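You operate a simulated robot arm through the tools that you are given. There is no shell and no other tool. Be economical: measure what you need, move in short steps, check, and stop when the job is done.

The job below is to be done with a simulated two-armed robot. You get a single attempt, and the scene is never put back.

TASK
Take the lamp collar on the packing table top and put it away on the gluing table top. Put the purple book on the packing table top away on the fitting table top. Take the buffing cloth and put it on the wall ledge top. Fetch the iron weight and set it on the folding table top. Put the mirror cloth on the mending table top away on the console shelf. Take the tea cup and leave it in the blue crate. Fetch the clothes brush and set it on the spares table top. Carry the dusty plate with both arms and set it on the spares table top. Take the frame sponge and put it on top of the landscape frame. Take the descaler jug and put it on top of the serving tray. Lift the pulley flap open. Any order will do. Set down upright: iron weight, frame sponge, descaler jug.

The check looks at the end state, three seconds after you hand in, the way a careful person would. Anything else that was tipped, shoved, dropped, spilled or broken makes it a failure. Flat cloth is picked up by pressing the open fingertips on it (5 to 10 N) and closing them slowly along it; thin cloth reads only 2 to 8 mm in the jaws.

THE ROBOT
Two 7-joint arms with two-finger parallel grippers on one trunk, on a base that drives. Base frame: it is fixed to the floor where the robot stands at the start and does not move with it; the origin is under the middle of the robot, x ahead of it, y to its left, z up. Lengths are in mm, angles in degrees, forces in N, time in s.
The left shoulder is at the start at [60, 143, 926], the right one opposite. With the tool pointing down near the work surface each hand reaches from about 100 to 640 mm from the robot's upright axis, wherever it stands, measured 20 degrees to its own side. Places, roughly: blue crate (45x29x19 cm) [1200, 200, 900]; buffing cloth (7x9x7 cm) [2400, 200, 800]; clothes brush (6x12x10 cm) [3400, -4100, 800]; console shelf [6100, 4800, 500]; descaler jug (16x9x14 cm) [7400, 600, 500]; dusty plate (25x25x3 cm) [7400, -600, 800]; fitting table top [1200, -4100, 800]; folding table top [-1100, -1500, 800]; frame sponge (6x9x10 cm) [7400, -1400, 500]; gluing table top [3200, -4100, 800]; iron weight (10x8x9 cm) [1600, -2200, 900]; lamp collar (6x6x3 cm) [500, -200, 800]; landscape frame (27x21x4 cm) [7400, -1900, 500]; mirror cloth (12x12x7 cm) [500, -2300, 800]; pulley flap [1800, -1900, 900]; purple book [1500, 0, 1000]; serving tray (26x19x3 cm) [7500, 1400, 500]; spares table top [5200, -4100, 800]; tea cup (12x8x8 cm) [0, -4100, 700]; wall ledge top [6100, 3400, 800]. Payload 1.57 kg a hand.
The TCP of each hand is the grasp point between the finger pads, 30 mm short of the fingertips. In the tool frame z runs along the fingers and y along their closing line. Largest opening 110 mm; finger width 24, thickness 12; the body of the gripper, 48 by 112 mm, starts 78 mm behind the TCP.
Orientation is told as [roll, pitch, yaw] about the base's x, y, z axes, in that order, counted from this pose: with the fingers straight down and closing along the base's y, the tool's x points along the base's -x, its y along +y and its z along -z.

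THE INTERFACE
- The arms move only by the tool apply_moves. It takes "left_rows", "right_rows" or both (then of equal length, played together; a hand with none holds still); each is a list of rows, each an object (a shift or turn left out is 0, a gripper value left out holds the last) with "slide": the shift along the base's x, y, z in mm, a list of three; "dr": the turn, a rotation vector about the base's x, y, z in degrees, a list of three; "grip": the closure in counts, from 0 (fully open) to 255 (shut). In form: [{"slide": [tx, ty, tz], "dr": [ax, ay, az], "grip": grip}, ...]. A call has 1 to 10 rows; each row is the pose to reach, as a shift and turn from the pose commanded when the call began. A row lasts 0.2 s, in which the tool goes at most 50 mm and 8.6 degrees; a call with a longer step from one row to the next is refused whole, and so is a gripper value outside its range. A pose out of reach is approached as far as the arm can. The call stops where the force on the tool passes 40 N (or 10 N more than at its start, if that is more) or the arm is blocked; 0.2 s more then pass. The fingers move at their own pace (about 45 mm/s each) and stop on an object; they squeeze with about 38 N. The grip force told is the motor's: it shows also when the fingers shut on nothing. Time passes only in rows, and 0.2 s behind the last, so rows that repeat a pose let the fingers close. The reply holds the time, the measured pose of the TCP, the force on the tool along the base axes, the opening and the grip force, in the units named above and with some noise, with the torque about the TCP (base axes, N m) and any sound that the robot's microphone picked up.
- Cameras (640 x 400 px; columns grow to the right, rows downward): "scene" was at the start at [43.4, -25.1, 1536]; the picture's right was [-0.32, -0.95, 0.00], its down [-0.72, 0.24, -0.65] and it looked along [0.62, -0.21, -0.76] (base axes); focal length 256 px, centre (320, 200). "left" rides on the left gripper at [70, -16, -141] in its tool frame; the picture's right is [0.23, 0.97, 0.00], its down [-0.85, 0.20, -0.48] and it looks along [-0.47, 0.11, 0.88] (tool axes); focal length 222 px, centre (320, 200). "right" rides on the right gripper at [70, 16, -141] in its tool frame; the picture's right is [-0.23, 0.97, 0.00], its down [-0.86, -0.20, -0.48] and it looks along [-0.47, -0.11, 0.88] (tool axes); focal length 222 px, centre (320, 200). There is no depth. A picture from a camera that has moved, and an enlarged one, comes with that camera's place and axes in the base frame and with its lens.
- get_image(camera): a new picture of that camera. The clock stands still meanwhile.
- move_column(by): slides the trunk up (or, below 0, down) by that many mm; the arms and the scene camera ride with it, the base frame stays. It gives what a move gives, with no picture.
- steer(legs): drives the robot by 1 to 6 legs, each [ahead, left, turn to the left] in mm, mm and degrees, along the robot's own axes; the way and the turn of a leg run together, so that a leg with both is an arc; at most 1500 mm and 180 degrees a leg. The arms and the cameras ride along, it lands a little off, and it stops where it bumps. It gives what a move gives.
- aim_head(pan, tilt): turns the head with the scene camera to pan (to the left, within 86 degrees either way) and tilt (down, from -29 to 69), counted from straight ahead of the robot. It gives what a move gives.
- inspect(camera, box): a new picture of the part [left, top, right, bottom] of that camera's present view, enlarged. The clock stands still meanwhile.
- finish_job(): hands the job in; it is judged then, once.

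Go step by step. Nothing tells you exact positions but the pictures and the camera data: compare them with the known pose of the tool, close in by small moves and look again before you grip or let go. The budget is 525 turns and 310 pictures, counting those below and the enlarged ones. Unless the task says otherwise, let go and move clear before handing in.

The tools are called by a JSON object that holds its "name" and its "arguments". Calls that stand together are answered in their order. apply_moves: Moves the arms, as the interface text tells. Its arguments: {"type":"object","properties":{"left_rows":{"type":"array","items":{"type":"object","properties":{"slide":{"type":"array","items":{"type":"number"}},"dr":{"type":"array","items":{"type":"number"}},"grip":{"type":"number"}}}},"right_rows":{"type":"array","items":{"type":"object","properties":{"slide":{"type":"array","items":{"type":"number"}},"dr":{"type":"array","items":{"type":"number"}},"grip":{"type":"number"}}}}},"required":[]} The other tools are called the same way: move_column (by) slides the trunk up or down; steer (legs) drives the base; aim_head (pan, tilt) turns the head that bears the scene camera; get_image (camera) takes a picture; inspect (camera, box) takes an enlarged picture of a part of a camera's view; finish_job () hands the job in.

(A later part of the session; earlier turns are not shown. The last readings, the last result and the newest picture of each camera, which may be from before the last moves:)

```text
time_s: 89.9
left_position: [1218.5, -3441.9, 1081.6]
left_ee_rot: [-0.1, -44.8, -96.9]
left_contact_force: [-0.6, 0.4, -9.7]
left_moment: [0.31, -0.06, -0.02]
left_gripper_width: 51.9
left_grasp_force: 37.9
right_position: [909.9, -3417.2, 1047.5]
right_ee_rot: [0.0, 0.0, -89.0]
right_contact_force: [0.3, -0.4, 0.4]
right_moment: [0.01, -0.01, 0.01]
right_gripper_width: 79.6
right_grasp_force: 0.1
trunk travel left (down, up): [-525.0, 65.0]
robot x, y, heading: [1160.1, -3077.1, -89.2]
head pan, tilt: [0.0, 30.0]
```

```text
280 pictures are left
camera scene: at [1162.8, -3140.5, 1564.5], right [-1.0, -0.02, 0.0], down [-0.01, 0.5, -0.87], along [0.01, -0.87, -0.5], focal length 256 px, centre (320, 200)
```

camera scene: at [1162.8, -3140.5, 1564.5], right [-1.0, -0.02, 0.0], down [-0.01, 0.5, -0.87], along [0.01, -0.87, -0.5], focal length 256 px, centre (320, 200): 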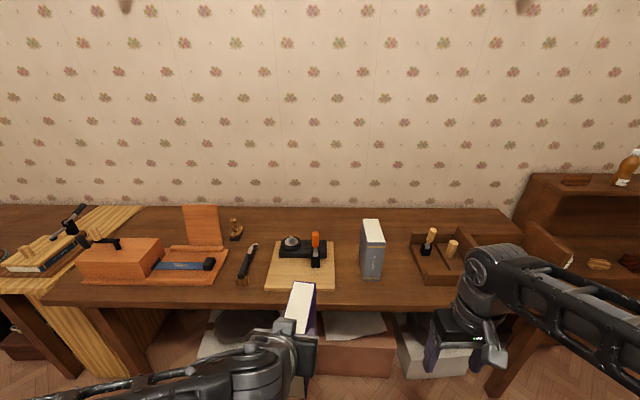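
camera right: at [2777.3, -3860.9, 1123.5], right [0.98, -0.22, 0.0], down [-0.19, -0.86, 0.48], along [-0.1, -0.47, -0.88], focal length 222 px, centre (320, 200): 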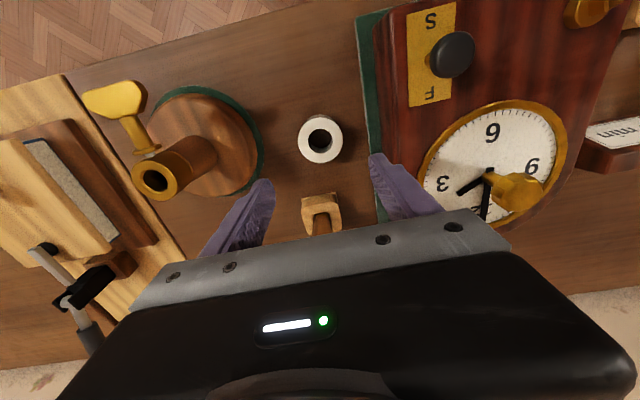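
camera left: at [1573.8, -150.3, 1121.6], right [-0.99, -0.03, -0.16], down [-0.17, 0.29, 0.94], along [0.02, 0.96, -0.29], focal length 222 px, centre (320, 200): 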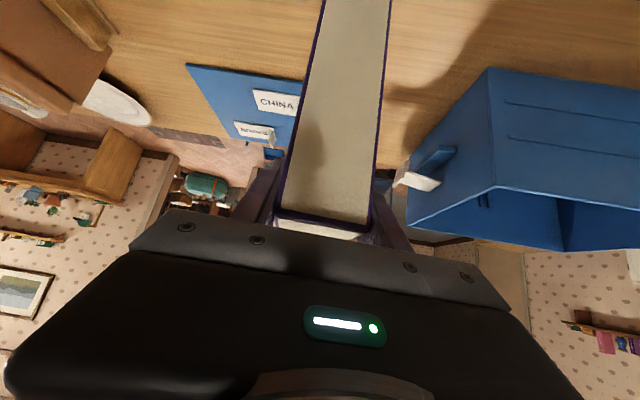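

The fitting table has a ~100 mm gap between the tool board and the grey book. I drive closer and look down on it.

{"name": "steer", "arguments": {"legs": [[0, -120, 0], [290, 0, 0]]}}

{"name": "aim_head", "arguments": {"pan": 0, "tilt": 50}}

{"name": "get_image", "arguments": {"camera": "scene"}}

```text
time_s: 92.7
left_position: [1104.3, -3731.5, 1081.7]
left_ee_rot: [-0.3, -44.7, -96.8]
left_contact_force: [-0.3, 0.2, -10.0]
left_moment: [0.34, -0.04, 0.01]
left_gripper_width: 52.1
left_grasp_force: 38.2
right_position: [795.2, -3708.8, 1047.3]
right_ee_rot: [0.1, -0.1, -88.8]
right_contact_force: [0.4, -0.3, 0.3]
right_moment: [0.03, 0.01, 0.01]
right_gripper_width: 79.5
right_grasp_force: 0.1
trunk travel left (down, up): [-525.0, 65.0]
robot x, y, heading: [1044.3, -3369.5, -88.8]
head pan, tilt: [0.0, 30.0]
```

```text
time_s: 93.6
left_position: [1103.2, -3730.5, 1082.1]
left_ee_rot: [-0.1, -44.7, -96.9]
left_contact_force: [0.3, -0.1, -8.3]
left_moment: [0.34, -0.04, 0.0]
left_gripper_width: 51.9
left_grasp_force: 38.0
right_position: [794.7, -3707.9, 1047.5]
right_ee_rot: [0.0, -0.1, -88.9]
right_contact_force: [-0.5, 0.6, 0.6]
right_moment: [-0.01, -0.02, -0.04]
right_gripper_width: 79.8
right_grasp_force: 0.0
trunk travel left (down, up): [-525.0, 65.0]
robot x, y, heading: [1049.8, -3368.7, -89.0]
head pan, tilt: [0.0, 50.0]
```

```text
279 pictures are left
camera scene: at [1047.0, -3417.1, 1535.1], right [-1.0, -0.02, 0.0], down [-0.01, 0.77, -0.64], along [0.01, -0.64, -0.77], focal length 256 px, centre (320, 200)
```

scene: 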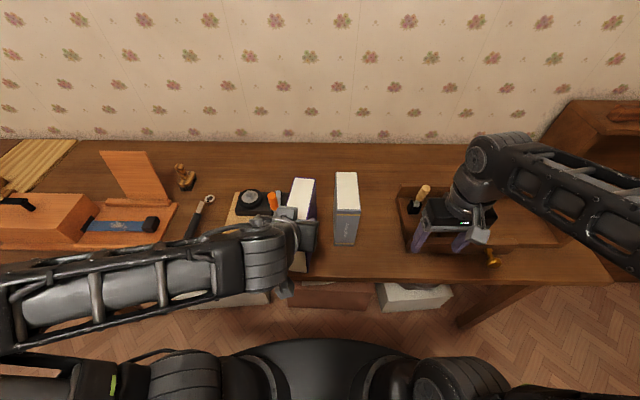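

The gap right of the grey book is wider (x 798–924). I shift the robot right to use it.

{"name": "steer", "arguments": {"legs": [[0, -190, 0]]}}

{"name": "apply_moves", "arguments": {"right_rows": [{"slide": [-20, 0, 0]}, {"slide": [-40, 0, 0]}, {"slide": [-60, 10, 0]}, {"slide": [-80, 20, 0]}]}}

{"name": "get_image", "arguments": {"camera": "scene"}}

```text
time_s: 95.1
left_position: [912.4, -3734.7, 1082.0]
left_ee_rot: [-0.1, -44.8, -97.0]
left_contact_force: [1.1, 1.8, -7.7]
left_moment: [0.4, -0.3, 0.29]
left_gripper_width: 51.8
left_grasp_force: 38.1
right_position: [603.4, -3710.5, 1047.0]
right_ee_rot: [-0.1, -0.1, -88.9]
right_contact_force: [0.3, 0.8, -0.6]
right_moment: [0.01, -0.05, -0.03]
right_gripper_width: 80.1
right_grasp_force: 0.0
trunk travel left (down, up): [-525.0, 65.0]
robot x, y, heading: [856.1, -3372.6, -88.8]
head pan, tilt: [0.0, 50.0]
```

```text
time_s: 96.1
left_position: [914.2, -3734.1, 1082.0]
left_ee_rot: [-0.2, -44.8, -96.8]
left_contact_force: [-0.5, -0.4, -8.5]
left_moment: [0.33, -0.04, -0.02]
left_gripper_width: 52.1
left_grasp_force: 38.3
right_position: [523.6, -3691.0, 1048.0]
right_ee_rot: [0.0, -0.1, -88.9]
right_contact_force: [0.4, -0.3, -0.1]
right_moment: [0.02, -0.03, -0.01]
right_gripper_width: 79.6
right_grasp_force: 0.0
trunk travel left (down, up): [-525.0, 65.0]
robot x, y, heading: [854.0, -3373.0, -89.0]
head pan, tilt: [0.0, 50.0]
```

```text
278 pictures are left
camera scene: at [856.8, -3420.2, 1535.0], right [-1.0, -0.02, 0.0], down [-0.01, 0.77, -0.64], along [0.01, -0.64, -0.77], focal length 256 px, centre (320, 200)
```

scene: 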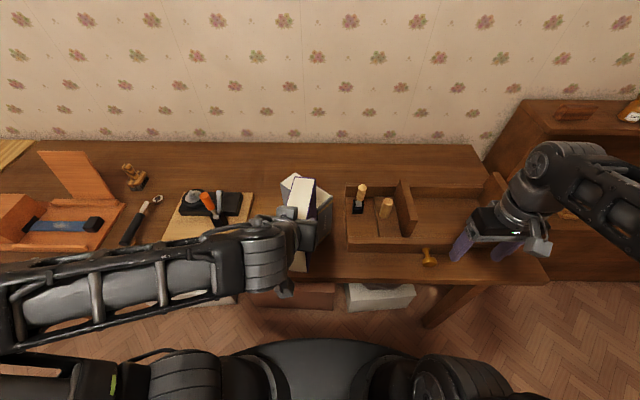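

{"name": "inspect", "arguments": {"camera": "scene", "box": [240, 150, 420, 290]}}

{"name": "get_image", "arguments": {"camera": "left"}}

```text
2.86 times, centred on (330, 220) of scene
camera zoom: at [856.8, -3420.2, 1535.0], right [-1.0, -0.02, 0.0], down [-0.01, 0.77, -0.64], along [0.01, -0.64, -0.77], focal length 731 px, centre (291, 143)
```

zoom: 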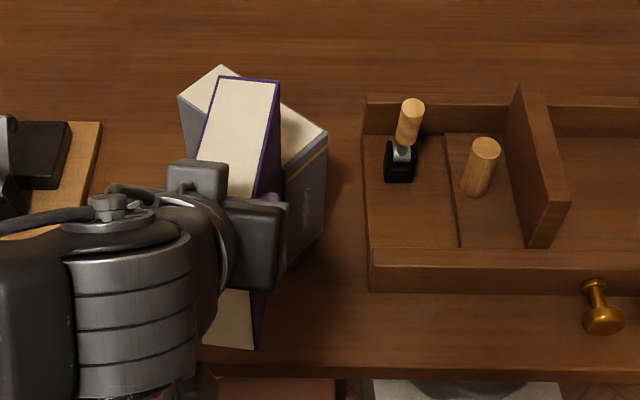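

```text
276 pictures are left
camera left: at [915.9, -3585.1, 1134.3], right [0.99, 0.04, -0.16], down [0.17, -0.29, 0.94], along [-0.01, -0.96, -0.3], focal length 222 px, centre (320, 200)
```

left: 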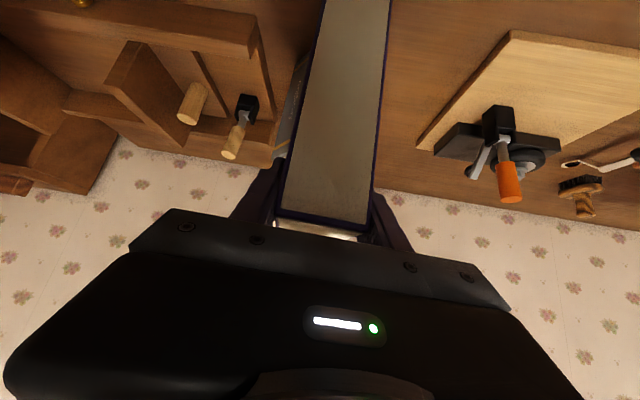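

My held book brushed the grey book and turned it; I must put that right. First I raise the held book well clear and then back away.

{"name": "apply_moves", "arguments": {"left_rows": [{"slide": [0, 0, 30]}, {"slide": [0, 0, 60]}, {"slide": [0, 0, 90]}, {"slide": [0, 0, 120]}, {"slide": [0, 0, 130]}]}}

{"name": "get_image", "arguments": {"camera": "scene"}}

```text
time_s: 97.3
left_position: [912.5, -3734.4, 1213.1]
left_ee_rot: [-0.1, -44.7, -96.9]
left_contact_force: [0.7, -0.5, -9.8]
left_moment: [0.34, -0.06, -0.01]
left_gripper_width: 51.6
left_grasp_force: 37.7
right_position: [524.9, -3691.5, 1048.4]
right_ee_rot: [0.0, -0.1, -88.9]
right_contact_force: [0.5, 0.3, 0.0]
right_moment: [-0.05, 0.02, -0.01]
right_gripper_width: 79.3
right_grasp_force: 0.2
trunk travel left (down, up): [-525.0, 65.0]
robot x, y, heading: [855.1, -3372.1, -89.0]
head pan, tilt: [0.0, 50.0]
```

```text
275 pictures are left
camera scene: at [856.9, -3420.4, 1535.0], right [-1.0, -0.02, 0.0], down [-0.01, 0.77, -0.64], along [0.01, -0.64, -0.77], focal length 256 px, centre (320, 200)
```

scene: 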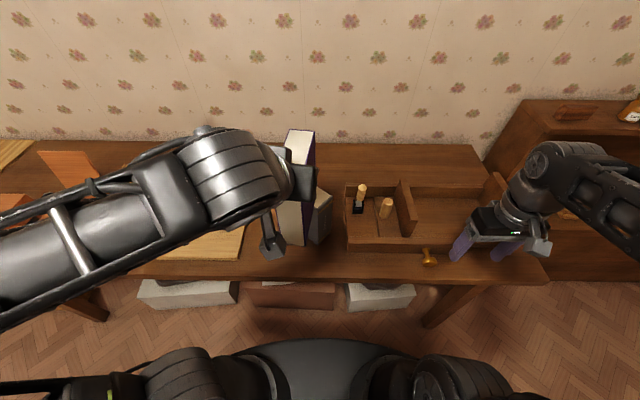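

{"name": "steer", "arguments": {"legs": [[-250, 0, 0]]}}

{"name": "aim_head", "arguments": {"pan": 0, "tilt": 40}}

{"name": "get_image", "arguments": {"camera": "scene"}}

```text
time_s: 99.2
left_position: [908.7, -3481.7, 1212.9]
left_ee_rot: [-0.2, -44.8, -96.9]
left_contact_force: [-0.3, 1.2, -8.4]
left_moment: [0.33, -0.06, 0.02]
left_gripper_width: 51.8
left_grasp_force: 37.9
right_position: [520.3, -3439.3, 1048.5]
right_ee_rot: [0.0, -0.3, -89.0]
right_contact_force: [-0.1, 0.1, -0.3]
right_moment: [-0.04, -0.01, 0.0]
right_gripper_width: 79.7
right_grasp_force: 0.1
trunk travel left (down, up): [-525.0, 65.0]
robot x, y, heading: [853.2, -3120.6, -89.1]
head pan, tilt: [0.0, 50.0]
```

```text
time_s: 99.9
left_position: [908.2, -3484.2, 1212.1]
left_ee_rot: [-0.1, -44.7, -97.0]
left_contact_force: [-0.3, -0.1, -8.4]
left_moment: [0.35, -0.08, 0.02]
left_gripper_width: 51.8
left_grasp_force: 38.1
right_position: [521.6, -3440.0, 1048.4]
right_ee_rot: [0.0, -0.2, -89.0]
right_contact_force: [0.0, 0.3, -0.3]
right_moment: [0.01, 0.0, 0.0]
right_gripper_width: 79.9
right_grasp_force: 0.1
trunk travel left (down, up): [-525.0, 65.0]
robot x, y, heading: [856.5, -3122.7, -89.0]
head pan, tilt: [0.0, 40.0]
```

```text
274 pictures are left
camera scene: at [852.9, -3177.4, 1549.1], right [-1.0, -0.02, 0.0], down [-0.01, 0.64, -0.77], along [0.01, -0.77, -0.64], focal length 256 px, centre (320, 200)
```

scene: 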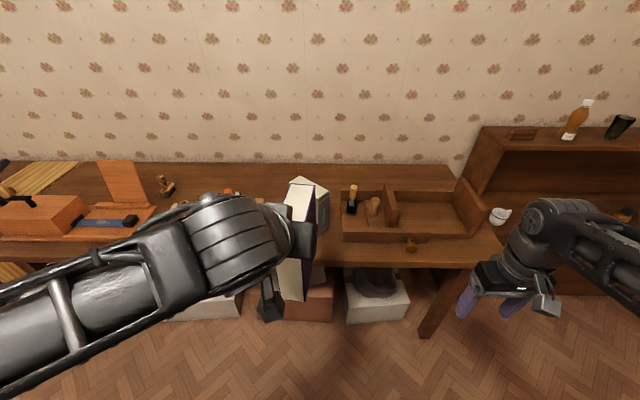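

{"name": "steer", "arguments": {"legs": [[0, 270, 0]]}}

{"name": "inspect", "arguments": {"camera": "scene", "box": [240, 150, 460, 290]}}

```text
time_s: 101.8
left_position: [1175.0, -3480.3, 1212.2]
left_ee_rot: [-0.2, -44.7, -97.1]
left_contact_force: [0.6, -0.3, -8.3]
left_moment: [0.27, -0.02, -0.01]
left_gripper_width: 52.0
left_grasp_force: 37.7
right_position: [786.4, -3434.5, 1048.5]
right_ee_rot: [-0.1, -0.1, -89.0]
right_contact_force: [0.9, -0.9, -0.1]
right_moment: [0.0, 0.02, -0.01]
right_gripper_width: 80.0
right_grasp_force: 0.0
trunk travel left (down, up): [-525.0, 65.0]
robot x, y, heading: [1119.2, -3114.9, -89.1]
head pan, tilt: [0.0, 40.0]
```

```text
2.86 times, centred on (350, 220) of scene
camera zoom: at [1120.7, -3173.3, 1549.2], right [-1.0, -0.01, 0.0], down [-0.01, 0.64, -0.77], along [0.01, -0.77, -0.64], focal length 731 px, centre (234, 143)
```

zoom: 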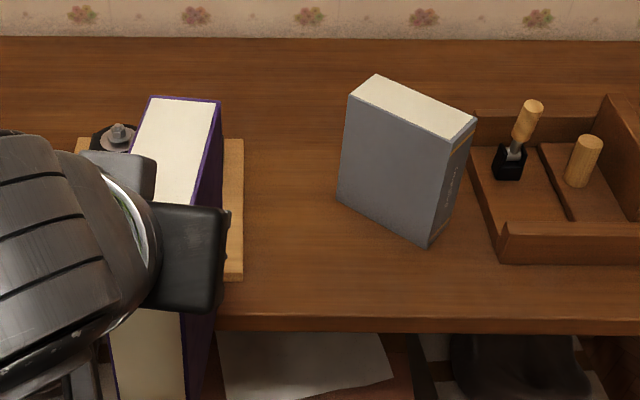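

The grey book now sits with centre ≈(901, -3927), turned about 50°; originally at (968, -3925) squared. I'll grip it with the right hand from above, turn it back and set it there. First move the left hand aside and open the right.

{"name": "apply_moves", "arguments": {"left_rows": [{"slide": [30, 0, 0]}, {"slide": [65, 0, 0]}, {"slide": [100, 0, 0]}, {"slide": [130, 0, 0]}, {"slide": [130, 0, 0]}, {"slide": [130, 0, 0]}], "right_rows": [{"slide": [0, 0, 20], "dr": [0, 0, 8.2], "grip": 0}, {"slide": [0, 0, 40], "dr": [0, 0, 16.4]}, {"slide": [0, 0, 40], "dr": [0, 0, 24.6]}, {"slide": [0, 0, 40], "dr": [0, 0, 32.8]}, {"slide": [0, 0, 40], "dr": [0, 0, 41]}, {"slide": [0, 0, 40], "dr": [0, 0, 49]}]}}

{"name": "steer", "arguments": {"legs": [[0, -60, 0], [300, 0, 0]]}}

{"name": "get_image", "arguments": {"camera": "scene"}}

{"name": "get_image", "arguments": {"camera": "right"}}

```text
time_s: 103.2
left_position: [1303.2, -3479.5, 1210.5]
left_ee_rot: [-0.3, -44.7, -97.0]
left_contact_force: [-0.2, 0.5, -8.1]
left_moment: [0.34, -0.04, -0.02]
left_gripper_width: 52.1
left_grasp_force: 37.7
right_position: [785.8, -3434.9, 1089.2]
right_ee_rot: [-0.1, -0.1, -40.0]
right_contact_force: [-0.2, -0.8, 0.1]
right_moment: [0.02, -0.01, 0.01]
right_gripper_width: 109.9
right_grasp_force: 0.1
trunk travel left (down, up): [-525.0, 65.0]
robot x, y, heading: [1117.3, -3115.4, -89.1]
head pan, tilt: [0.0, 40.0]
```

```text
time_s: 105.8
left_position: [1247.7, -3781.1, 1210.5]
left_ee_rot: [-0.2, -44.5, -97.0]
left_contact_force: [0.5, -0.8, -9.3]
left_moment: [0.33, -0.04, 0.03]
left_gripper_width: 51.9
left_grasp_force: 37.8
right_position: [730.5, -3736.5, 1088.3]
right_ee_rot: [-0.1, 0.0, -40.1]
right_contact_force: [0.4, -0.6, 0.6]
right_moment: [0.06, 0.03, -0.01]
right_gripper_width: 109.8
right_grasp_force: 0.2
trunk travel left (down, up): [-525.0, 65.0]
robot x, y, heading: [1064.9, -3417.6, -89.5]
head pan, tilt: [0.0, 40.0]
```

```text
272 pictures are left
camera scene: at [1063.4, -3475.7, 1549.1], right [-1.0, -0.01, 0.0], down [-0.01, 0.64, -0.77], along [0.01, -0.77, -0.64], focal length 256 px, centre (320, 200)
```

scene: 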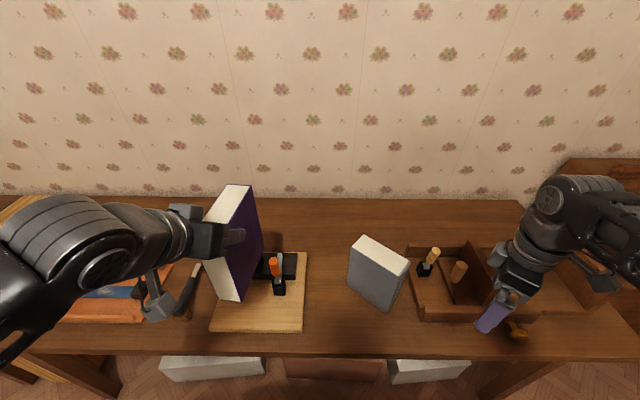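

```text
271 pictures are left
camera right: at [687.2, -3678.4, 1229.4], right [0.8, 0.6, 0.0], down [0.52, -0.7, 0.48], along [0.29, -0.38, -0.88], focal length 222 px, centre (320, 200)
```

right: 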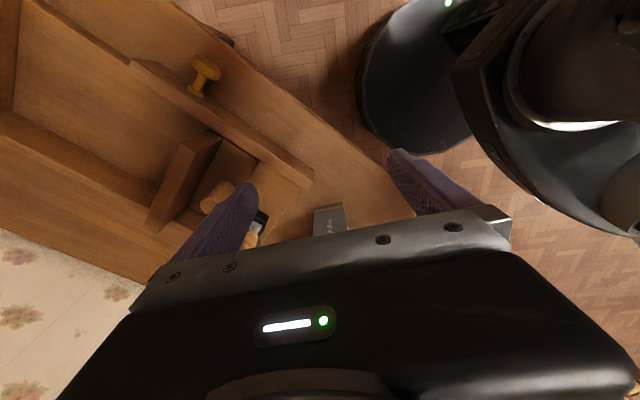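

{"name": "apply_moves", "arguments": {"right_rows": [{"slide": [30, -32, 0]}, {"slide": [60, -64, -5]}, {"slide": [90, -96, -10]}, {"slide": [120, -128, -15]}, {"slide": [150, -160, -22]}, {"slide": [172, -187, -28]}, {"slide": [172, -187, -28]}]}}

{"name": "get_image", "arguments": {"camera": "right"}}

```text
time_s: 107.4
left_position: [1246.9, -3780.3, 1210.7]
left_ee_rot: [0.0, -44.6, -97.1]
left_contact_force: [-0.1, 0.6, -9.3]
left_moment: [0.31, -0.04, -0.01]
left_gripper_width: 52.2
left_grasp_force: 38.2
right_position: [901.1, -3921.8, 1060.7]
right_ee_rot: [-0.2, -0.1, -40.2]
right_contact_force: [0.5, 0.4, -0.3]
right_moment: [0.02, -0.02, 0.03]
right_gripper_width: 109.9
right_grasp_force: 0.1
trunk travel left (down, up): [-525.0, 65.0]
robot x, y, heading: [1062.3, -3419.1, -89.3]
head pan, tilt: [0.0, 40.0]
```

```text
270 pictures are left
camera right: at [858.9, -3863.5, 1201.2], right [0.8, 0.6, 0.0], down [0.52, -0.7, 0.48], along [0.29, -0.39, -0.88], focal length 222 px, centre (320, 200)
```

right: 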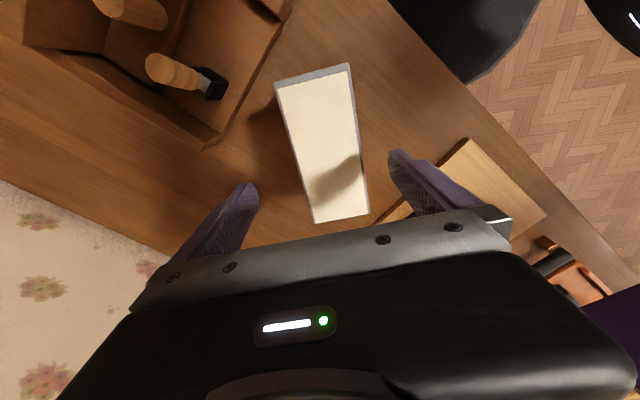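

Well aligned. I descend and close gently around the grey book.

{"name": "apply_moves", "arguments": {"right_rows": [{"slide": [0, 0, -40], "dr": [0, 0, 3]}, {"slide": [0, 0, -80], "dr": [0, 0, 3]}, {"slide": [0, 0, -102], "dr": [0, 0, 3]}, {"slide": [0, 0, -102], "dr": [0, 0, 3], "grip": 60}, {"slide": [0, 0, -102], "dr": [0, 0, 3], "grip": 110}, {"slide": [0, 0, -102], "dr": [0, 0, 3], "grip": 150}, {"slide": [0, 0, -102], "dr": [0, 0, 3], "grip": 180}, {"slide": [0, 0, -102], "dr": [0, 0, 3], "grip": 180}]}}

{"name": "get_image", "arguments": {"camera": "right"}}

```text
time_s: 109.2
left_position: [1246.2, -3780.5, 1209.9]
left_ee_rot: [-0.2, -44.7, -97.1]
left_contact_force: [0.4, -0.8, -8.9]
left_moment: [0.29, -0.03, -0.01]
left_gripper_width: 51.9
left_grasp_force: 37.9
right_position: [901.5, -3922.0, 956.7]
right_ee_rot: [0.0, 0.0, -37.3]
right_contact_force: [0.7, 2.3, -5.0]
right_moment: [0.25, 0.09, -0.08]
right_gripper_width: 65.9
right_grasp_force: 28.0
trunk travel left (down, up): [-525.0, 65.0]
robot x, y, heading: [1060.7, -3417.5, -89.3]
head pan, tilt: [0.0, 40.0]
```

```text
269 pictures are left
camera right: at [856.0, -3866.6, 1098.3], right [0.77, 0.64, 0.0], down [0.56, -0.68, 0.48], along [0.31, -0.37, -0.88], focal length 222 px, centre (320, 200)
```

right: 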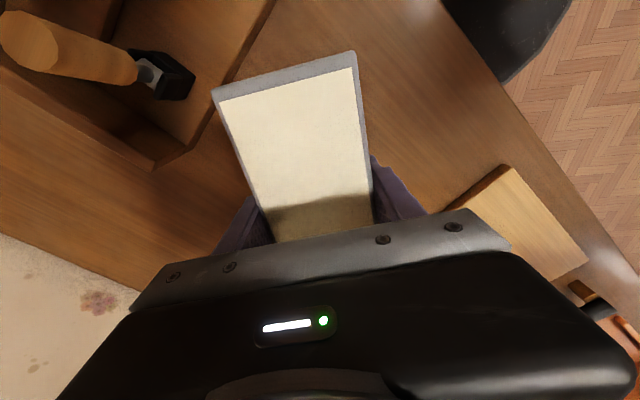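

Gripped (66 mm). I lift 15 mm, rotate back by 54° while moving to the original spot.

{"name": "apply_moves", "arguments": {"right_rows": [{"grip": 200}, {"slide": [0, 0, 10]}, {"slide": [5, 0, 15], "dr": [0, 0, -7]}, {"slide": [16, -2, 15], "dr": [0, 0, -15]}, {"slide": [27, -5, 15], "dr": [0, 0, -23]}, {"slide": [38, -8, 15], "dr": [0, 0, -31]}, {"slide": [50, -12, 15], "dr": [0, 0, -39]}, {"slide": [60, -15, 15], "dr": [0, 0, -47]}, {"slide": [66, -17, 15], "dr": [0, 0, -54]}, {"slide": [66, -17, 15], "dr": [0, 0, -54]}]}}

{"name": "get_image", "arguments": {"camera": "scene"}}

```text
time_s: 111.4
left_position: [1247.9, -3780.7, 1210.2]
left_ee_rot: [-0.1, -44.6, -97.1]
left_contact_force: [0.8, 0.1, -9.1]
left_moment: [0.33, -0.05, 0.04]
left_gripper_width: 51.6
left_grasp_force: 38.7
right_position: [966.2, -3940.6, 973.0]
right_ee_rot: [-0.1, -0.1, -91.2]
right_contact_force: [-0.5, -0.4, -12.2]
right_moment: [-0.02, 0.01, 0.02]
right_gripper_width: 65.8
right_grasp_force: 37.9
trunk travel left (down, up): [-525.0, 65.0]
robot x, y, heading: [1062.5, -3419.3, -89.3]
head pan, tilt: [0.0, 40.0]
```

```text
268 pictures are left
camera scene: at [1063.1, -3475.5, 1549.1], right [-1.0, -0.01, 0.0], down [-0.01, 0.64, -0.77], along [0.01, -0.77, -0.64], focal length 256 px, centre (320, 200)
```

scene: 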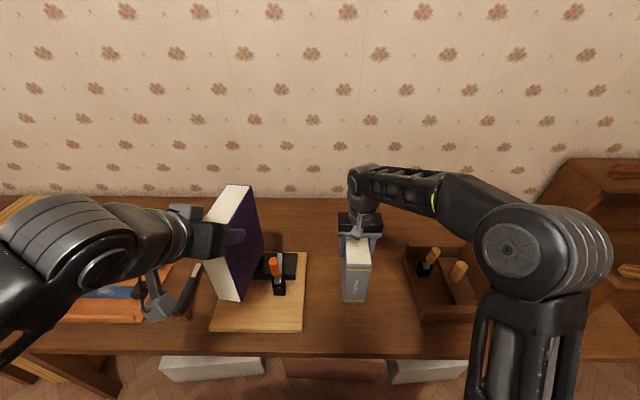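

Front face should be ~117 mm from the table edge; it is now ~146. I bring it 28 mm forward and lower it.

{"name": "apply_moves", "arguments": {"right_rows": [{"slide": [2, 14, 0]}, {"slide": [2, 28, 0]}, {"slide": [2, 28, -8]}, {"slide": [2, 28, -13]}, {"slide": [2, 28, -16]}, {"slide": [2, 28, -18]}]}}

{"name": "get_image", "arguments": {"camera": "scene"}}

```text
time_s: 112.8
left_position: [1247.6, -3780.0, 1211.2]
left_ee_rot: [-0.1, -44.8, -97.0]
left_contact_force: [0.3, 0.2, -9.0]
left_moment: [0.3, -0.05, -0.04]
left_gripper_width: 52.0
left_grasp_force: 37.8
right_position: [968.3, -3912.4, 957.5]
right_ee_rot: [-0.1, -0.3, -91.2]
right_contact_force: [-2.0, -2.2, 10.1]
right_moment: [1.39, 0.17, 0.05]
right_gripper_width: 65.8
right_grasp_force: 37.8
trunk travel left (down, up): [-525.0, 65.0]
robot x, y, heading: [1065.2, -3420.1, -89.2]
head pan, tilt: [0.0, 40.0]
```

```text
267 pictures are left
camera scene: at [1063.3, -3474.1, 1549.6], right [-1.0, -0.01, 0.0], down [-0.01, 0.64, -0.77], along [0.01, -0.77, -0.64], focal length 256 px, centre (320, 200)
```

scene: 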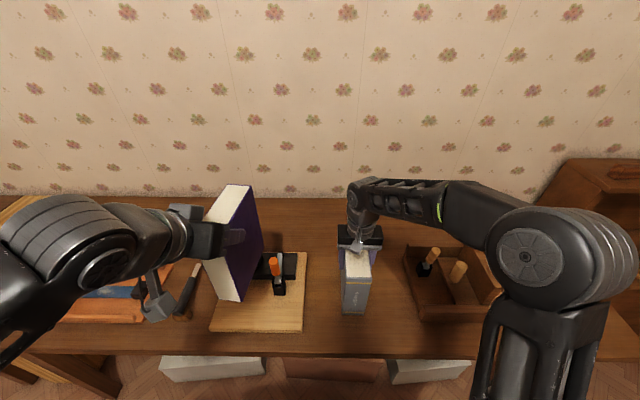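

The grey book is back at its place. I release it and lift the right hand away.

{"name": "apply_moves", "arguments": {"right_rows": [{"slide": [0, 0, 1], "grip": 90}, {"slide": [0, 0, 1], "grip": 40}, {"slide": [0, 0, 1], "grip": 20}, {"slide": [0, 0, 1], "grip": 20}, {"slide": [0, 0, 30]}, {"slide": [0, 0, 70]}, {"slide": [0, 0, 110]}, {"slide": [0, 30, 130]}, {"slide": [-20, 70, 130]}, {"slide": [-40, 110, 130]}]}}

{"name": "apply_moves", "arguments": {"right_rows": [{"slide": [-30, 30, 0]}, {"slide": [-65, 60, 0]}, {"slide": [-105, 80, 0]}, {"slide": [-150, 85, 0]}, {"slide": [-190, 90, 0]}]}}

{"name": "get_image", "arguments": {"camera": "scene"}}

```text
time_s: 115.0
left_position: [1247.2, -3779.4, 1212.0]
left_ee_rot: [-0.2, -44.7, -97.1]
left_contact_force: [0.2, 0.5, -8.8]
left_moment: [0.32, -0.06, -0.01]
left_gripper_width: 52.0
left_grasp_force: 38.2
right_position: [929.5, -3800.5, 1085.5]
right_ee_rot: [0.1, -0.2, -91.1]
right_contact_force: [0.3, -0.1, 0.5]
right_moment: [-0.05, -0.01, -0.01]
right_gripper_width: 101.4
right_grasp_force: 0.0
trunk travel left (down, up): [-525.0, 65.0]
robot x, y, heading: [1065.9, -3421.7, -89.3]
head pan, tilt: [0.0, 40.0]
```

```text
time_s: 116.2
left_position: [1246.2, -3780.1, 1210.2]
left_ee_rot: [0.0, -44.7, -97.0]
left_contact_force: [0.5, -0.9, -9.3]
left_moment: [0.34, -0.03, -0.02]
left_gripper_width: 52.0
left_grasp_force: 38.4
right_position: [739.1, -3710.9, 1085.3]
right_ee_rot: [0.0, -0.2, -91.2]
right_contact_force: [0.0, 0.1, 0.5]
right_moment: [0.0, -0.01, 0.0]
right_gripper_width: 101.4
right_grasp_force: 0.0
trunk travel left (down, up): [-525.0, 65.0]
robot x, y, heading: [1060.1, -3417.5, -89.1]
head pan, tilt: [0.0, 40.0]
```

```text
266 pictures are left
camera scene: at [1062.8, -3474.2, 1549.2], right [-1.0, -0.01, 0.0], down [-0.01, 0.64, -0.77], along [0.01, -0.77, -0.64], focal length 256 px, centre (320, 200)
```

scene: 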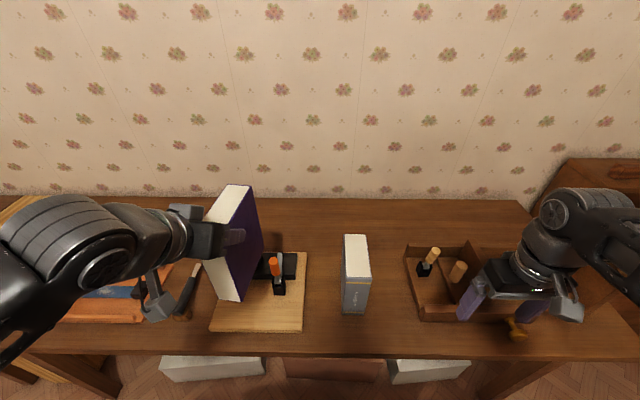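

Grey book restored. Now I shift right 250 and bring the purple book over the gap right of the grey book (target x≈855).

{"name": "steer", "arguments": {"legs": [[0, -250, 0]]}}

{"name": "apply_moves", "arguments": {"left_rows": [{"slide": [-30, -20, 0], "dr": [0, 0, 3]}, {"slide": [-65, -45, 0], "dr": [0, 0, 7]}, {"slide": [-100, -70, 0], "dr": [0, 0, 7]}, {"slide": [-130, -95, 0], "dr": [0, 0, 7]}, {"slide": [-142, -99, 0], "dr": [0, 0, 7]}, {"slide": [-142, -99, 0], "dr": [0, 0, 7]}]}}

{"name": "get_image", "arguments": {"camera": "scene"}}

{"name": "get_image", "arguments": {"camera": "left"}}

```text
time_s: 118.0
left_position: [997.6, -3784.2, 1211.2]
left_ee_rot: [-0.1, -44.8, -97.1]
left_contact_force: [-0.2, -0.2, -9.2]
left_moment: [0.29, -0.04, 0.01]
left_gripper_width: 51.7
left_grasp_force: 37.8
right_position: [490.0, -3714.3, 1085.2]
right_ee_rot: [-0.1, -0.1, -91.2]
right_contact_force: [0.0, -0.4, 0.1]
right_moment: [0.02, -0.02, -0.03]
right_gripper_width: 101.6
right_grasp_force: 0.1
trunk travel left (down, up): [-525.0, 65.0]
robot x, y, heading: [815.3, -3422.6, -89.1]
head pan, tilt: [0.0, 40.0]
```

```text
time_s: 119.4
left_position: [855.5, -3883.5, 1210.7]
left_ee_rot: [-0.2, -44.7, -89.9]
left_contact_force: [0.8, -0.2, -9.7]
left_moment: [0.31, 0.02, 0.02]
left_gripper_width: 52.0
left_grasp_force: 38.2
right_position: [490.1, -3714.7, 1085.5]
right_ee_rot: [-0.1, -0.2, -91.0]
right_contact_force: [0.0, 0.6, 0.3]
right_moment: [0.0, -0.03, 0.03]
right_gripper_width: 101.0
right_grasp_force: 0.0
trunk travel left (down, up): [-525.0, 65.0]
robot x, y, heading: [815.7, -3420.9, -89.4]
head pan, tilt: [0.0, 40.0]
```

```text
265 pictures are left
camera scene: at [814.3, -3478.2, 1549.1], right [-1.0, -0.01, 0.0], down [-0.01, 0.64, -0.77], along [0.01, -0.77, -0.64], focal length 256 px, centre (320, 200)
```

scene: 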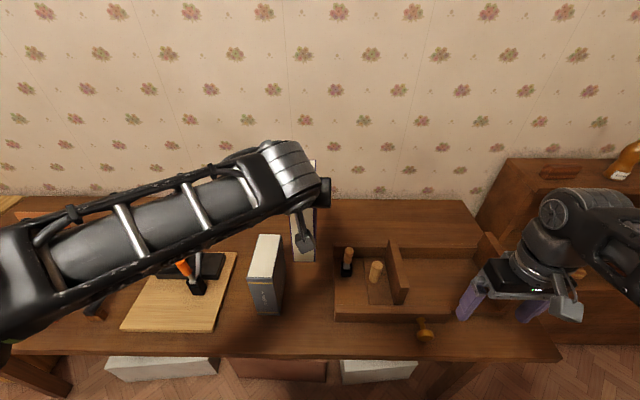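

```text
264 pictures are left
camera left: at [841.7, -3734.3, 1262.9], right [0.97, 0.16, -0.16], down [0.2, -0.27, 0.94], along [0.11, -0.95, -0.3], focal length 222 px, centre (320, 200)
```

left: 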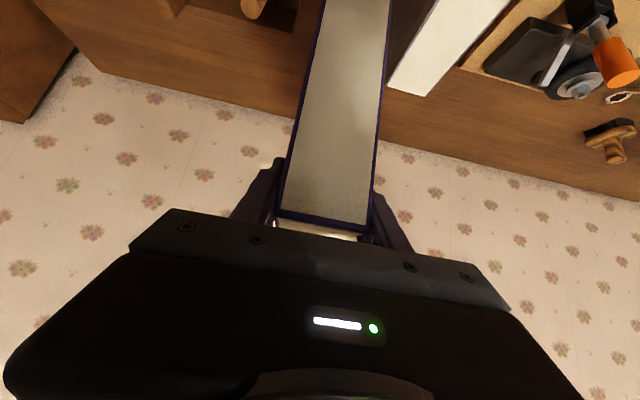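

{"name": "apply_moves", "arguments": {"left_rows": [{"slide": [0, 2, -45]}, {"slide": [0, 4, -90]}, {"slide": [0, 4, -135]}, {"slide": [0, 4, -175]}, {"slide": [0, 4, -205]}, {"slide": [0, 4, -225]}, {"slide": [0, 4, -235]}, {"slide": [0, 4, -235]}]}}

{"name": "get_image", "arguments": {"camera": "scene"}}

```text
time_s: 121.2
left_position: [856.3, -3877.8, 976.3]
left_ee_rot: [-0.2, -44.7, -90.0]
left_contact_force: [0.1, 0.2, -9.4]
left_moment: [0.33, 0.01, 0.01]
left_gripper_width: 51.8
left_grasp_force: 38.1
right_position: [490.1, -3716.1, 1085.3]
right_ee_rot: [-0.1, -0.1, -91.1]
right_contact_force: [-0.5, 0.3, 0.7]
right_moment: [-0.02, 0.03, -0.01]
right_gripper_width: 101.2
right_grasp_force: 0.0
trunk travel left (down, up): [-525.0, 65.0]
robot x, y, heading: [812.6, -3419.4, -89.0]
head pan, tilt: [0.0, 40.0]
```

```text
263 pictures are left
camera scene: at [814.2, -3478.0, 1549.2], right [-1.0, -0.01, 0.0], down [-0.01, 0.64, -0.77], along [0.01, -0.77, -0.64], focal length 256 px, centre (320, 200)
```

scene: 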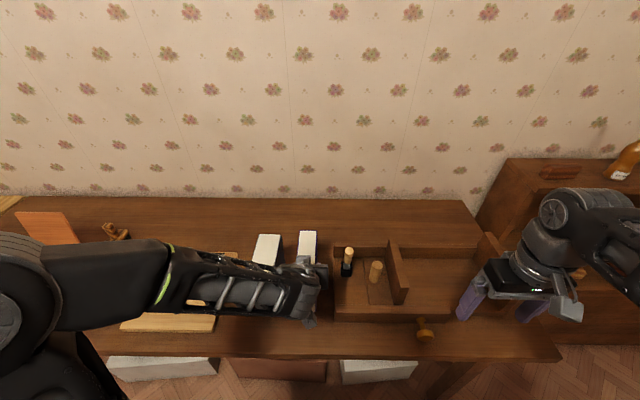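

{"name": "apply_moves", "arguments": {"left_rows": [{"slide": [0, 0, -6]}, {"slide": [0, 0, -10]}, {"slide": [0, 0, -13]}, {"slide": [0, 0, -15]}, {"slide": [0, 0, -17]}]}}

```text
time_s: 122.4
left_position: [856.8, -3877.6, 962.0]
left_ee_rot: [-0.2, -45.1, -90.1]
left_contact_force: [2.8, 8.6, 16.1]
left_moment: [-0.98, -1.15, 0.69]
left_gripper_width: 52.0
left_grasp_force: 37.9
right_position: [491.4, -3712.9, 1087.4]
right_ee_rot: [-0.1, -0.2, -91.0]
right_contact_force: [0.5, 0.3, 0.0]
right_moment: [0.03, 0.02, -0.04]
right_gripper_width: 101.2
right_grasp_force: 0.1
trunk travel left (down, up): [-525.0, 65.0]
robot x, y, heading: [816.3, -3422.0, -89.1]
head pan, tilt: [0.0, 40.0]
```

Contact. I release a bit and withdraw along the finger axis.

{"name": "apply_moves", "arguments": {"left_rows": [{"slide": [0, 0, 2], "grip": 110}, {"slide": [0, 0, 2], "grip": 85}, {"slide": [0, 0, 2], "grip": 75}, {"slide": [0, 0, 2], "grip": 70}, {"slide": [0, 0, 2], "grip": 70}, {"slide": [0, 20, 22]}, {"slide": [0, 50, 52]}, {"slide": [0, 80, 82]}, {"slide": [0, 100, 112]}, {"slide": [10, 110, 150]}]}}

{"name": "get_image", "arguments": {"camera": "scene"}}

```text
time_s: 124.6
left_position: [867.2, -3767.4, 1109.2]
left_ee_rot: [-0.2, -44.7, -90.0]
left_contact_force: [0.2, -0.1, 0.5]
left_moment: [0.02, 0.01, 0.01]
left_gripper_width: 79.6
left_grasp_force: 0.1
right_position: [490.3, -3714.0, 1087.0]
right_ee_rot: [-0.2, -0.2, -91.1]
right_contact_force: [-0.2, 0.9, 0.0]
right_moment: [-0.02, 0.0, 0.01]
right_gripper_width: 101.4
right_grasp_force: 0.0
trunk travel left (down, up): [-525.0, 65.0]
robot x, y, heading: [813.5, -3425.8, -89.1]
head pan, tilt: [0.0, 40.0]
```

```text
262 pictures are left
camera scene: at [814.6, -3476.6, 1549.2], right [-1.0, -0.01, 0.0], down [-0.01, 0.64, -0.77], along [0.01, -0.77, -0.64], focal length 256 px, centre (320, 200)
```

scene: 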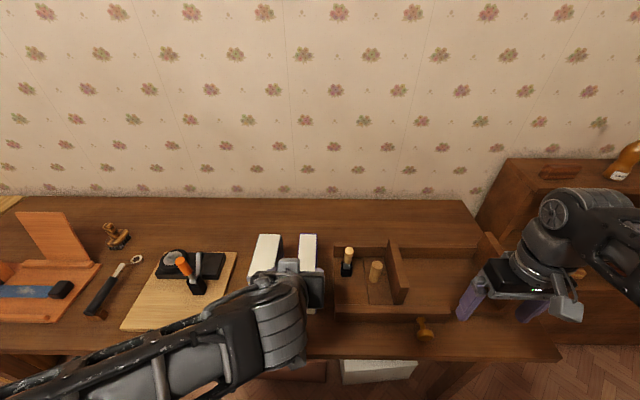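

The purple book stands in place. I pull back, straighten the left hand, and move toward the tea cup shelf.

{"name": "apply_moves", "arguments": {"left_rows": [{"slide": [0, 30, 30], "grip": 0}, {"slide": [0, 60, 40]}, {"slide": [10, 80, 40], "dr": [8, 0, 0]}, {"slide": [20, 90, 40], "dr": [16, 0, 0]}, {"slide": [30, 90, 30], "dr": [24, 0, 0]}, {"slide": [40, 90, 20], "dr": [32, 0, 0]}, {"slide": [50, 80, 10], "dr": [40, 0, 0]}, {"slide": [60, 70, 0], "dr": [45, 0, 0]}]}}

{"name": "steer", "arguments": {"legs": [[-350, 0, 0], [0, -750, 0]]}}

{"name": "aim_head", "arguments": {"pan": 0, "tilt": 35}}

{"name": "get_image", "arguments": {"camera": "scene"}}

```text
time_s: 126.4
left_position: [923.5, -3696.6, 1108.5]
left_ee_rot: [-0.2, 0.2, -90.3]
left_contact_force: [0.3, -0.5, -0.7]
left_moment: [0.04, -0.01, -0.01]
left_gripper_width: 110.1
left_grasp_force: 0.0
right_position: [489.5, -3713.8, 1085.8]
right_ee_rot: [0.1, -0.2, -91.1]
right_contact_force: [-0.4, 0.8, 0.0]
right_moment: [-0.05, -0.03, -0.01]
right_gripper_width: 101.7
right_grasp_force: 0.0
trunk travel left (down, up): [-525.0, 65.0]
robot x, y, heading: [815.5, -3422.0, -89.0]
head pan, tilt: [0.0, 40.0]
```

```text
time_s: 132.3
left_position: [173.1, -3361.2, 1107.8]
left_ee_rot: [-0.2, 0.2, -90.1]
left_contact_force: [0.3, 0.5, 0.3]
left_moment: [0.0, -0.03, 0.02]
left_gripper_width: 109.9
left_grasp_force: 0.1
right_position: [-263.2, -3375.8, 1084.5]
right_ee_rot: [0.0, -0.1, -91.2]
right_contact_force: [-0.4, 0.1, 0.1]
right_moment: [-0.01, -0.01, -0.01]
right_gripper_width: 101.5
right_grasp_force: 0.0
trunk travel left (down, up): [-525.0, 65.0]
robot x, y, heading: [60.3, -3086.8, -89.4]
head pan, tilt: [0.0, 40.0]
```

```text
time_s: 133.0
left_position: [173.6, -3360.9, 1107.4]
left_ee_rot: [-0.3, 0.2, -90.2]
left_contact_force: [0.3, -0.7, -0.2]
left_moment: [-0.02, 0.02, -0.04]
left_gripper_width: 109.9
left_grasp_force: 0.0
right_position: [-263.0, -3378.3, 1087.1]
right_ee_rot: [-0.1, -0.2, -91.1]
right_contact_force: [0.0, 0.3, -0.9]
right_moment: [0.01, 0.01, -0.02]
right_gripper_width: 101.3
right_grasp_force: 0.1
trunk travel left (down, up): [-525.0, 65.0]
robot x, y, heading: [61.8, -3084.7, -89.4]
head pan, tilt: [0.0, 35.0]
```

```text
261 pictures are left
camera scene: at [61.8, -3143.4, 1556.7], right [-1.0, -0.01, 0.0], down [-0.01, 0.57, -0.82], along [0.01, -0.82, -0.57], focal length 256 px, centre (320, 200)
```

scene: 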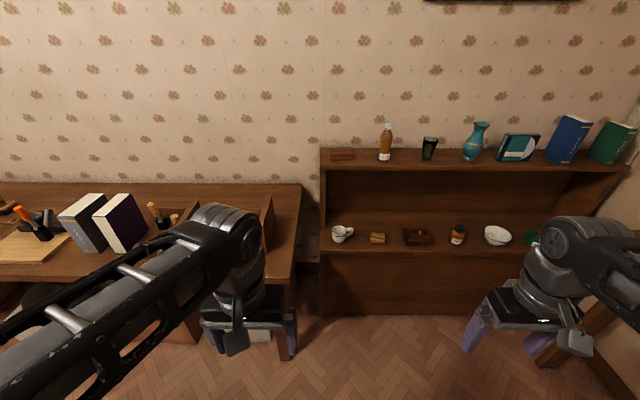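

{"name": "inspect", "arguments": {"camera": "scene", "box": [300, 200, 420, 275]}}

```text
5.33 times, centred on (360, 238) of scene
camera zoom: at [61.8, -3143.4, 1556.7], right [-1.0, -0.01, 0.0], down [-0.01, 0.57, -0.82], along [0.01, -0.82, -0.57], focal length 1364 px, centre (107, 0)
```

zoom: 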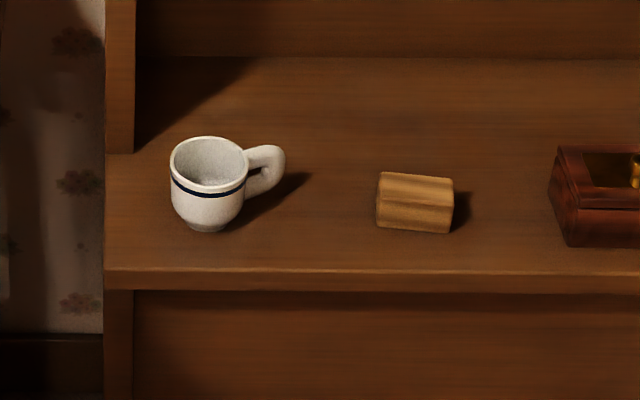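

The cup stands on an open ledge (z≈660) at about (-21, -4070), handle toward -x. I position the robot for the left hand.

{"name": "steer", "arguments": {"legs": [[0, -190, 0], [440, 0, 0]]}}

{"name": "aim_head", "arguments": {"pan": 10, "tilt": 52}}

{"name": "get_image", "arguments": {"camera": "scene"}}

{"name": "get_image", "arguments": {"camera": "left"}}

```text
time_s: 136.8
left_position: [-14.2, -3802.9, 1108.4]
left_ee_rot: [-0.3, 0.3, -90.4]
left_contact_force: [-0.2, 1.3, -0.2]
left_moment: [0.0, 0.01, -0.01]
left_gripper_width: 110.0
left_grasp_force: 0.0
right_position: [-449.0, -3814.7, 1086.4]
right_ee_rot: [-0.1, -0.1, -91.5]
right_contact_force: [-0.4, -0.6, 0.1]
right_moment: [0.01, 0.0, -0.02]
right_gripper_width: 101.5
right_grasp_force: 0.1
trunk travel left (down, up): [-525.0, 65.0]
robot x, y, heading: [-127.4, -3522.7, -89.6]
head pan, tilt: [0.0, 35.0]
```

```text
time_s: 137.6
left_position: [-13.0, -3803.0, 1109.3]
left_ee_rot: [-0.3, 0.1, -90.5]
left_contact_force: [0.1, 0.2, 0.3]
left_moment: [-0.01, -0.01, -0.01]
left_gripper_width: 109.9
left_grasp_force: 0.1
right_position: [-449.5, -3815.4, 1085.5]
right_ee_rot: [0.1, -0.1, -91.4]
right_contact_force: [-0.2, 0.8, 0.0]
right_moment: [0.01, -0.03, 0.04]
right_gripper_width: 101.2
right_grasp_force: 0.0
trunk travel left (down, up): [-525.0, 65.0]
robot x, y, heading: [-125.5, -3521.8, -89.5]
head pan, tilt: [10.0, 52.0]
```

```text
259 pictures are left
camera scene: at [-111.1, -3569.8, 1532.4], right [-0.98, -0.18, 0.0], down [-0.14, 0.77, -0.62], along [0.11, -0.61, -0.79], focal length 256 px, centre (320, 200)
```

scene: 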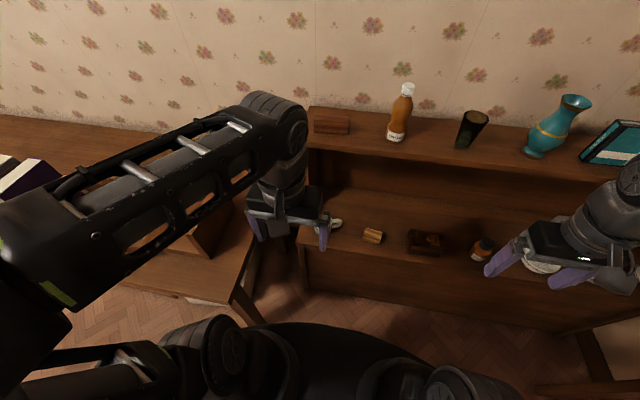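

```text
258 pictures are left
camera left: at [-27.5, -3734.0, 1250.7], right [0.98, 0.22, 0.0], down [0.19, -0.86, 0.47], along [0.1, -0.46, -0.88], focal length 222 px, centre (320, 200)
```

left: 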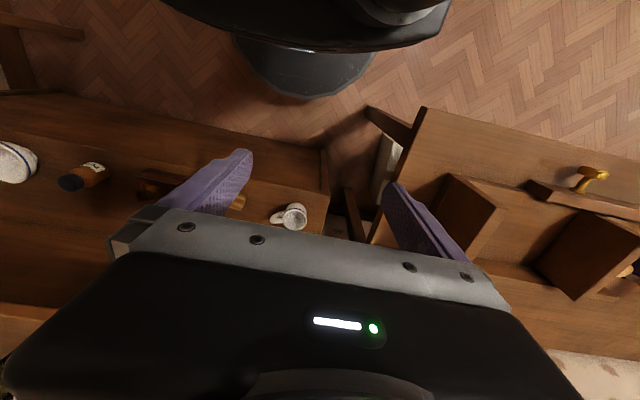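

{"name": "apply_moves", "arguments": {"left_rows": [{"slide": [0, -30, -25], "dr": [0, 0, 8]}, {"slide": [-2, -60, -50], "dr": [0, 0, 16]}, {"slide": [-4, -90, -75], "dr": [0, 0, 24]}, {"slide": [-6, -120, -100], "dr": [0, 0, 32]}, {"slide": [-8, -150, -125], "dr": [0, 0, 40]}, {"slide": [-10, -185, -150], "dr": [0, 0, 48]}, {"slide": [-12, -220, -175], "dr": [0, 0, 56]}, {"slide": [-16, -250, -200], "dr": [0, 0, 60]}, {"slide": [-17, -275, -220], "dr": [0, 0, 60]}, {"slide": [-17, -275, -220], "dr": [0, 0, 60]}]}}

{"name": "get_image", "arguments": {"camera": "left"}}

```text
time_s: 139.8
left_position: [-30.4, -4077.9, 889.6]
left_ee_rot: [-0.2, 0.2, -30.5]
left_contact_force: [-0.1, -0.6, -0.2]
left_moment: [0.01, -0.01, 0.01]
left_gripper_width: 109.9
left_grasp_force: 0.0
right_position: [-448.2, -3814.5, 1085.7]
right_ee_rot: [0.1, -0.1, -91.5]
right_contact_force: [0.8, 0.0, 0.0]
right_moment: [-0.01, -0.02, -0.01]
right_gripper_width: 101.3
right_grasp_force: 0.1
trunk travel left (down, up): [-525.0, 65.0]
robot x, y, heading: [-122.4, -3525.1, -89.7]
head pan, tilt: [10.0, 52.0]
```

```text
257 pictures are left
camera left: at [-96.6, -4057.3, 1030.7], right [0.3, 0.95, 0.0], down [0.84, -0.26, 0.47], along [0.45, -0.14, -0.88], focal length 222 px, centre (320, 200)
```

left: 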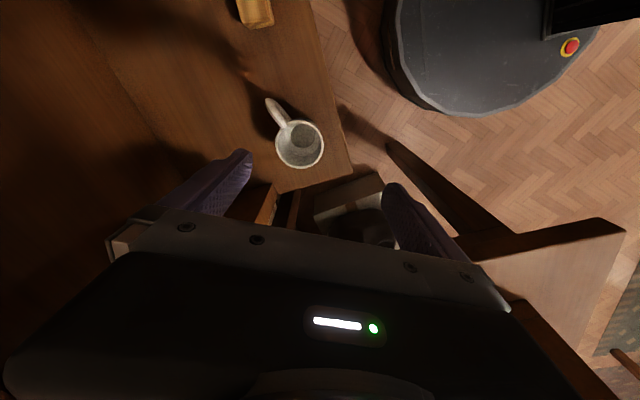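

{"name": "apply_moves", "arguments": {"left_rows": [{"slide": [0, -15, -35], "dr": [0, 0, 8]}, {"slide": [0, -28, -70], "dr": [0, 0, 15]}, {"slide": [0, -29, -95], "dr": [0, 0, 15]}, {"slide": [0, -29, -95], "dr": [0, 0, 15]}]}}

{"name": "get_image", "arguments": {"camera": "left"}}

```text
time_s: 140.8
left_position: [-31.0, -4105.7, 792.3]
left_ee_rot: [-0.3, 0.2, -15.5]
left_contact_force: [-0.3, 0.3, 0.4]
left_moment: [-0.02, 0.0, 0.03]
left_gripper_width: 110.0
left_grasp_force: 0.1
right_position: [-449.4, -3815.7, 1086.0]
right_ee_rot: [-0.1, -0.1, -91.5]
right_contact_force: [-0.1, 0.2, 0.1]
right_moment: [-0.02, 0.02, -0.03]
right_gripper_width: 101.4
right_grasp_force: 0.0
trunk travel left (down, up): [-525.0, 65.0]
robot x, y, heading: [-122.6, -3525.8, -89.7]
head pan, tilt: [10.0, 52.0]
```

```text
256 pictures are left
camera left: at [-100.2, -4103.5, 935.6], right [0.04, 1.0, 0.0], down [0.88, -0.03, 0.47], along [0.47, -0.02, -0.88], focal length 222 px, centre (320, 200)
```

left: 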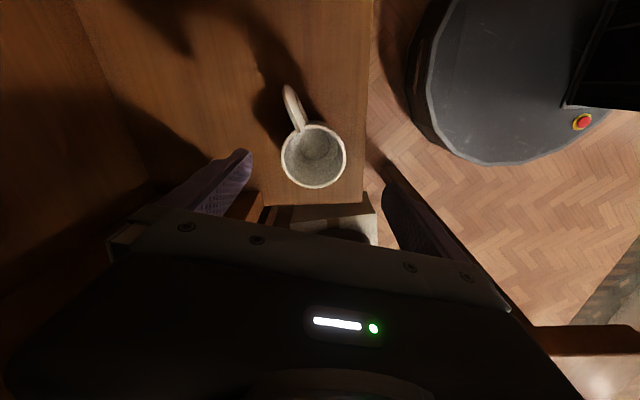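

{"name": "apply_moves", "arguments": {"left_rows": [{"slide": [0, -6, -20]}, {"slide": [0, -7, -60]}, {"slide": [0, -7, -90]}, {"slide": [0, -7, -105]}, {"slide": [0, -7, -105]}]}}

{"name": "get_image", "arguments": {"camera": "left"}}

```text
time_s: 142.0
left_position: [-30.0, -4114.6, 688.7]
left_ee_rot: [-0.2, 0.2, -15.4]
left_contact_force: [0.4, -0.5, 0.8]
left_moment: [0.0, 0.02, -0.01]
left_gripper_width: 109.8
left_grasp_force: 0.0
right_position: [-449.2, -3816.2, 1086.0]
right_ee_rot: [0.1, -0.1, -91.5]
right_contact_force: [0.4, 0.8, -0.9]
right_moment: [0.02, -0.02, 0.02]
right_gripper_width: 101.2
right_grasp_force: 0.1
trunk travel left (down, up): [-525.0, 65.0]
robot x, y, heading: [-126.4, -3524.8, -89.3]
head pan, tilt: [10.0, 52.0]
```

```text
255 pictures are left
camera left: at [-99.9, -4111.2, 830.7], right [0.04, 1.0, 0.0], down [0.88, -0.03, 0.47], along [0.47, -0.02, -0.88], focal length 222 px, centre (320, 200)
```

left: 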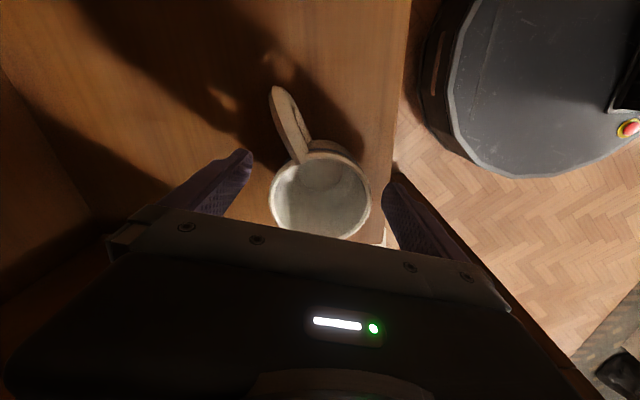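

The cup is centred between the fingers. I go down 26 mm and close slowly.

{"name": "apply_moves", "arguments": {"left_rows": [{"slide": [0, 0, -13]}, {"slide": [0, 0, -26]}, {"slide": [0, 0, -26], "grip": 40}, {"slide": [0, 0, -26], "grip": 80}, {"slide": [0, 0, -26], "grip": 110}, {"slide": [0, 0, -26], "grip": 140}, {"slide": [0, 0, -26], "grip": 160}, {"slide": [0, 0, -26], "grip": 160}]}}

{"name": "get_image", "arguments": {"camera": "left"}}

```text
time_s: 143.8
left_position: [-30.9, -4113.5, 662.7]
left_ee_rot: [-0.2, 0.2, -15.4]
left_contact_force: [-0.3, -0.5, 0.4]
left_moment: [0.02, 0.05, 0.02]
left_gripper_width: 71.3
left_grasp_force: 38.1
right_position: [-449.4, -3815.2, 1086.5]
right_ee_rot: [0.0, -0.1, -91.5]
right_contact_force: [-1.0, -0.8, 0.3]
right_moment: [0.03, -0.01, 0.0]
right_gripper_width: 101.2
right_grasp_force: 0.1
trunk travel left (down, up): [-525.0, 65.0]
robot x, y, heading: [-125.0, -3522.1, -89.8]
head pan, tilt: [10.0, 52.0]
```

```text
254 pictures are left
camera left: at [-100.3, -4111.2, 804.9], right [0.04, 1.0, 0.0], down [0.88, -0.03, 0.47], along [0.47, -0.02, -0.88], focal length 222 px, centre (320, 200)
```

left: 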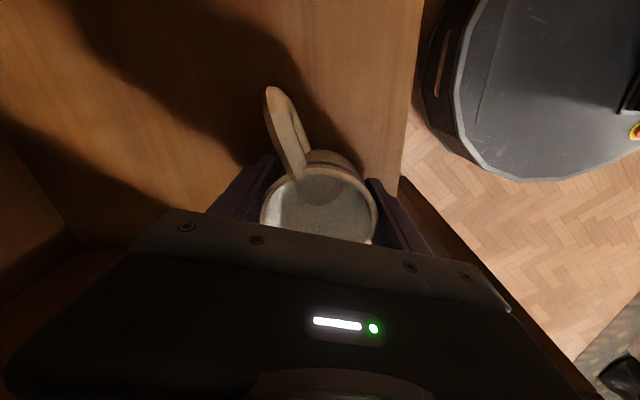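

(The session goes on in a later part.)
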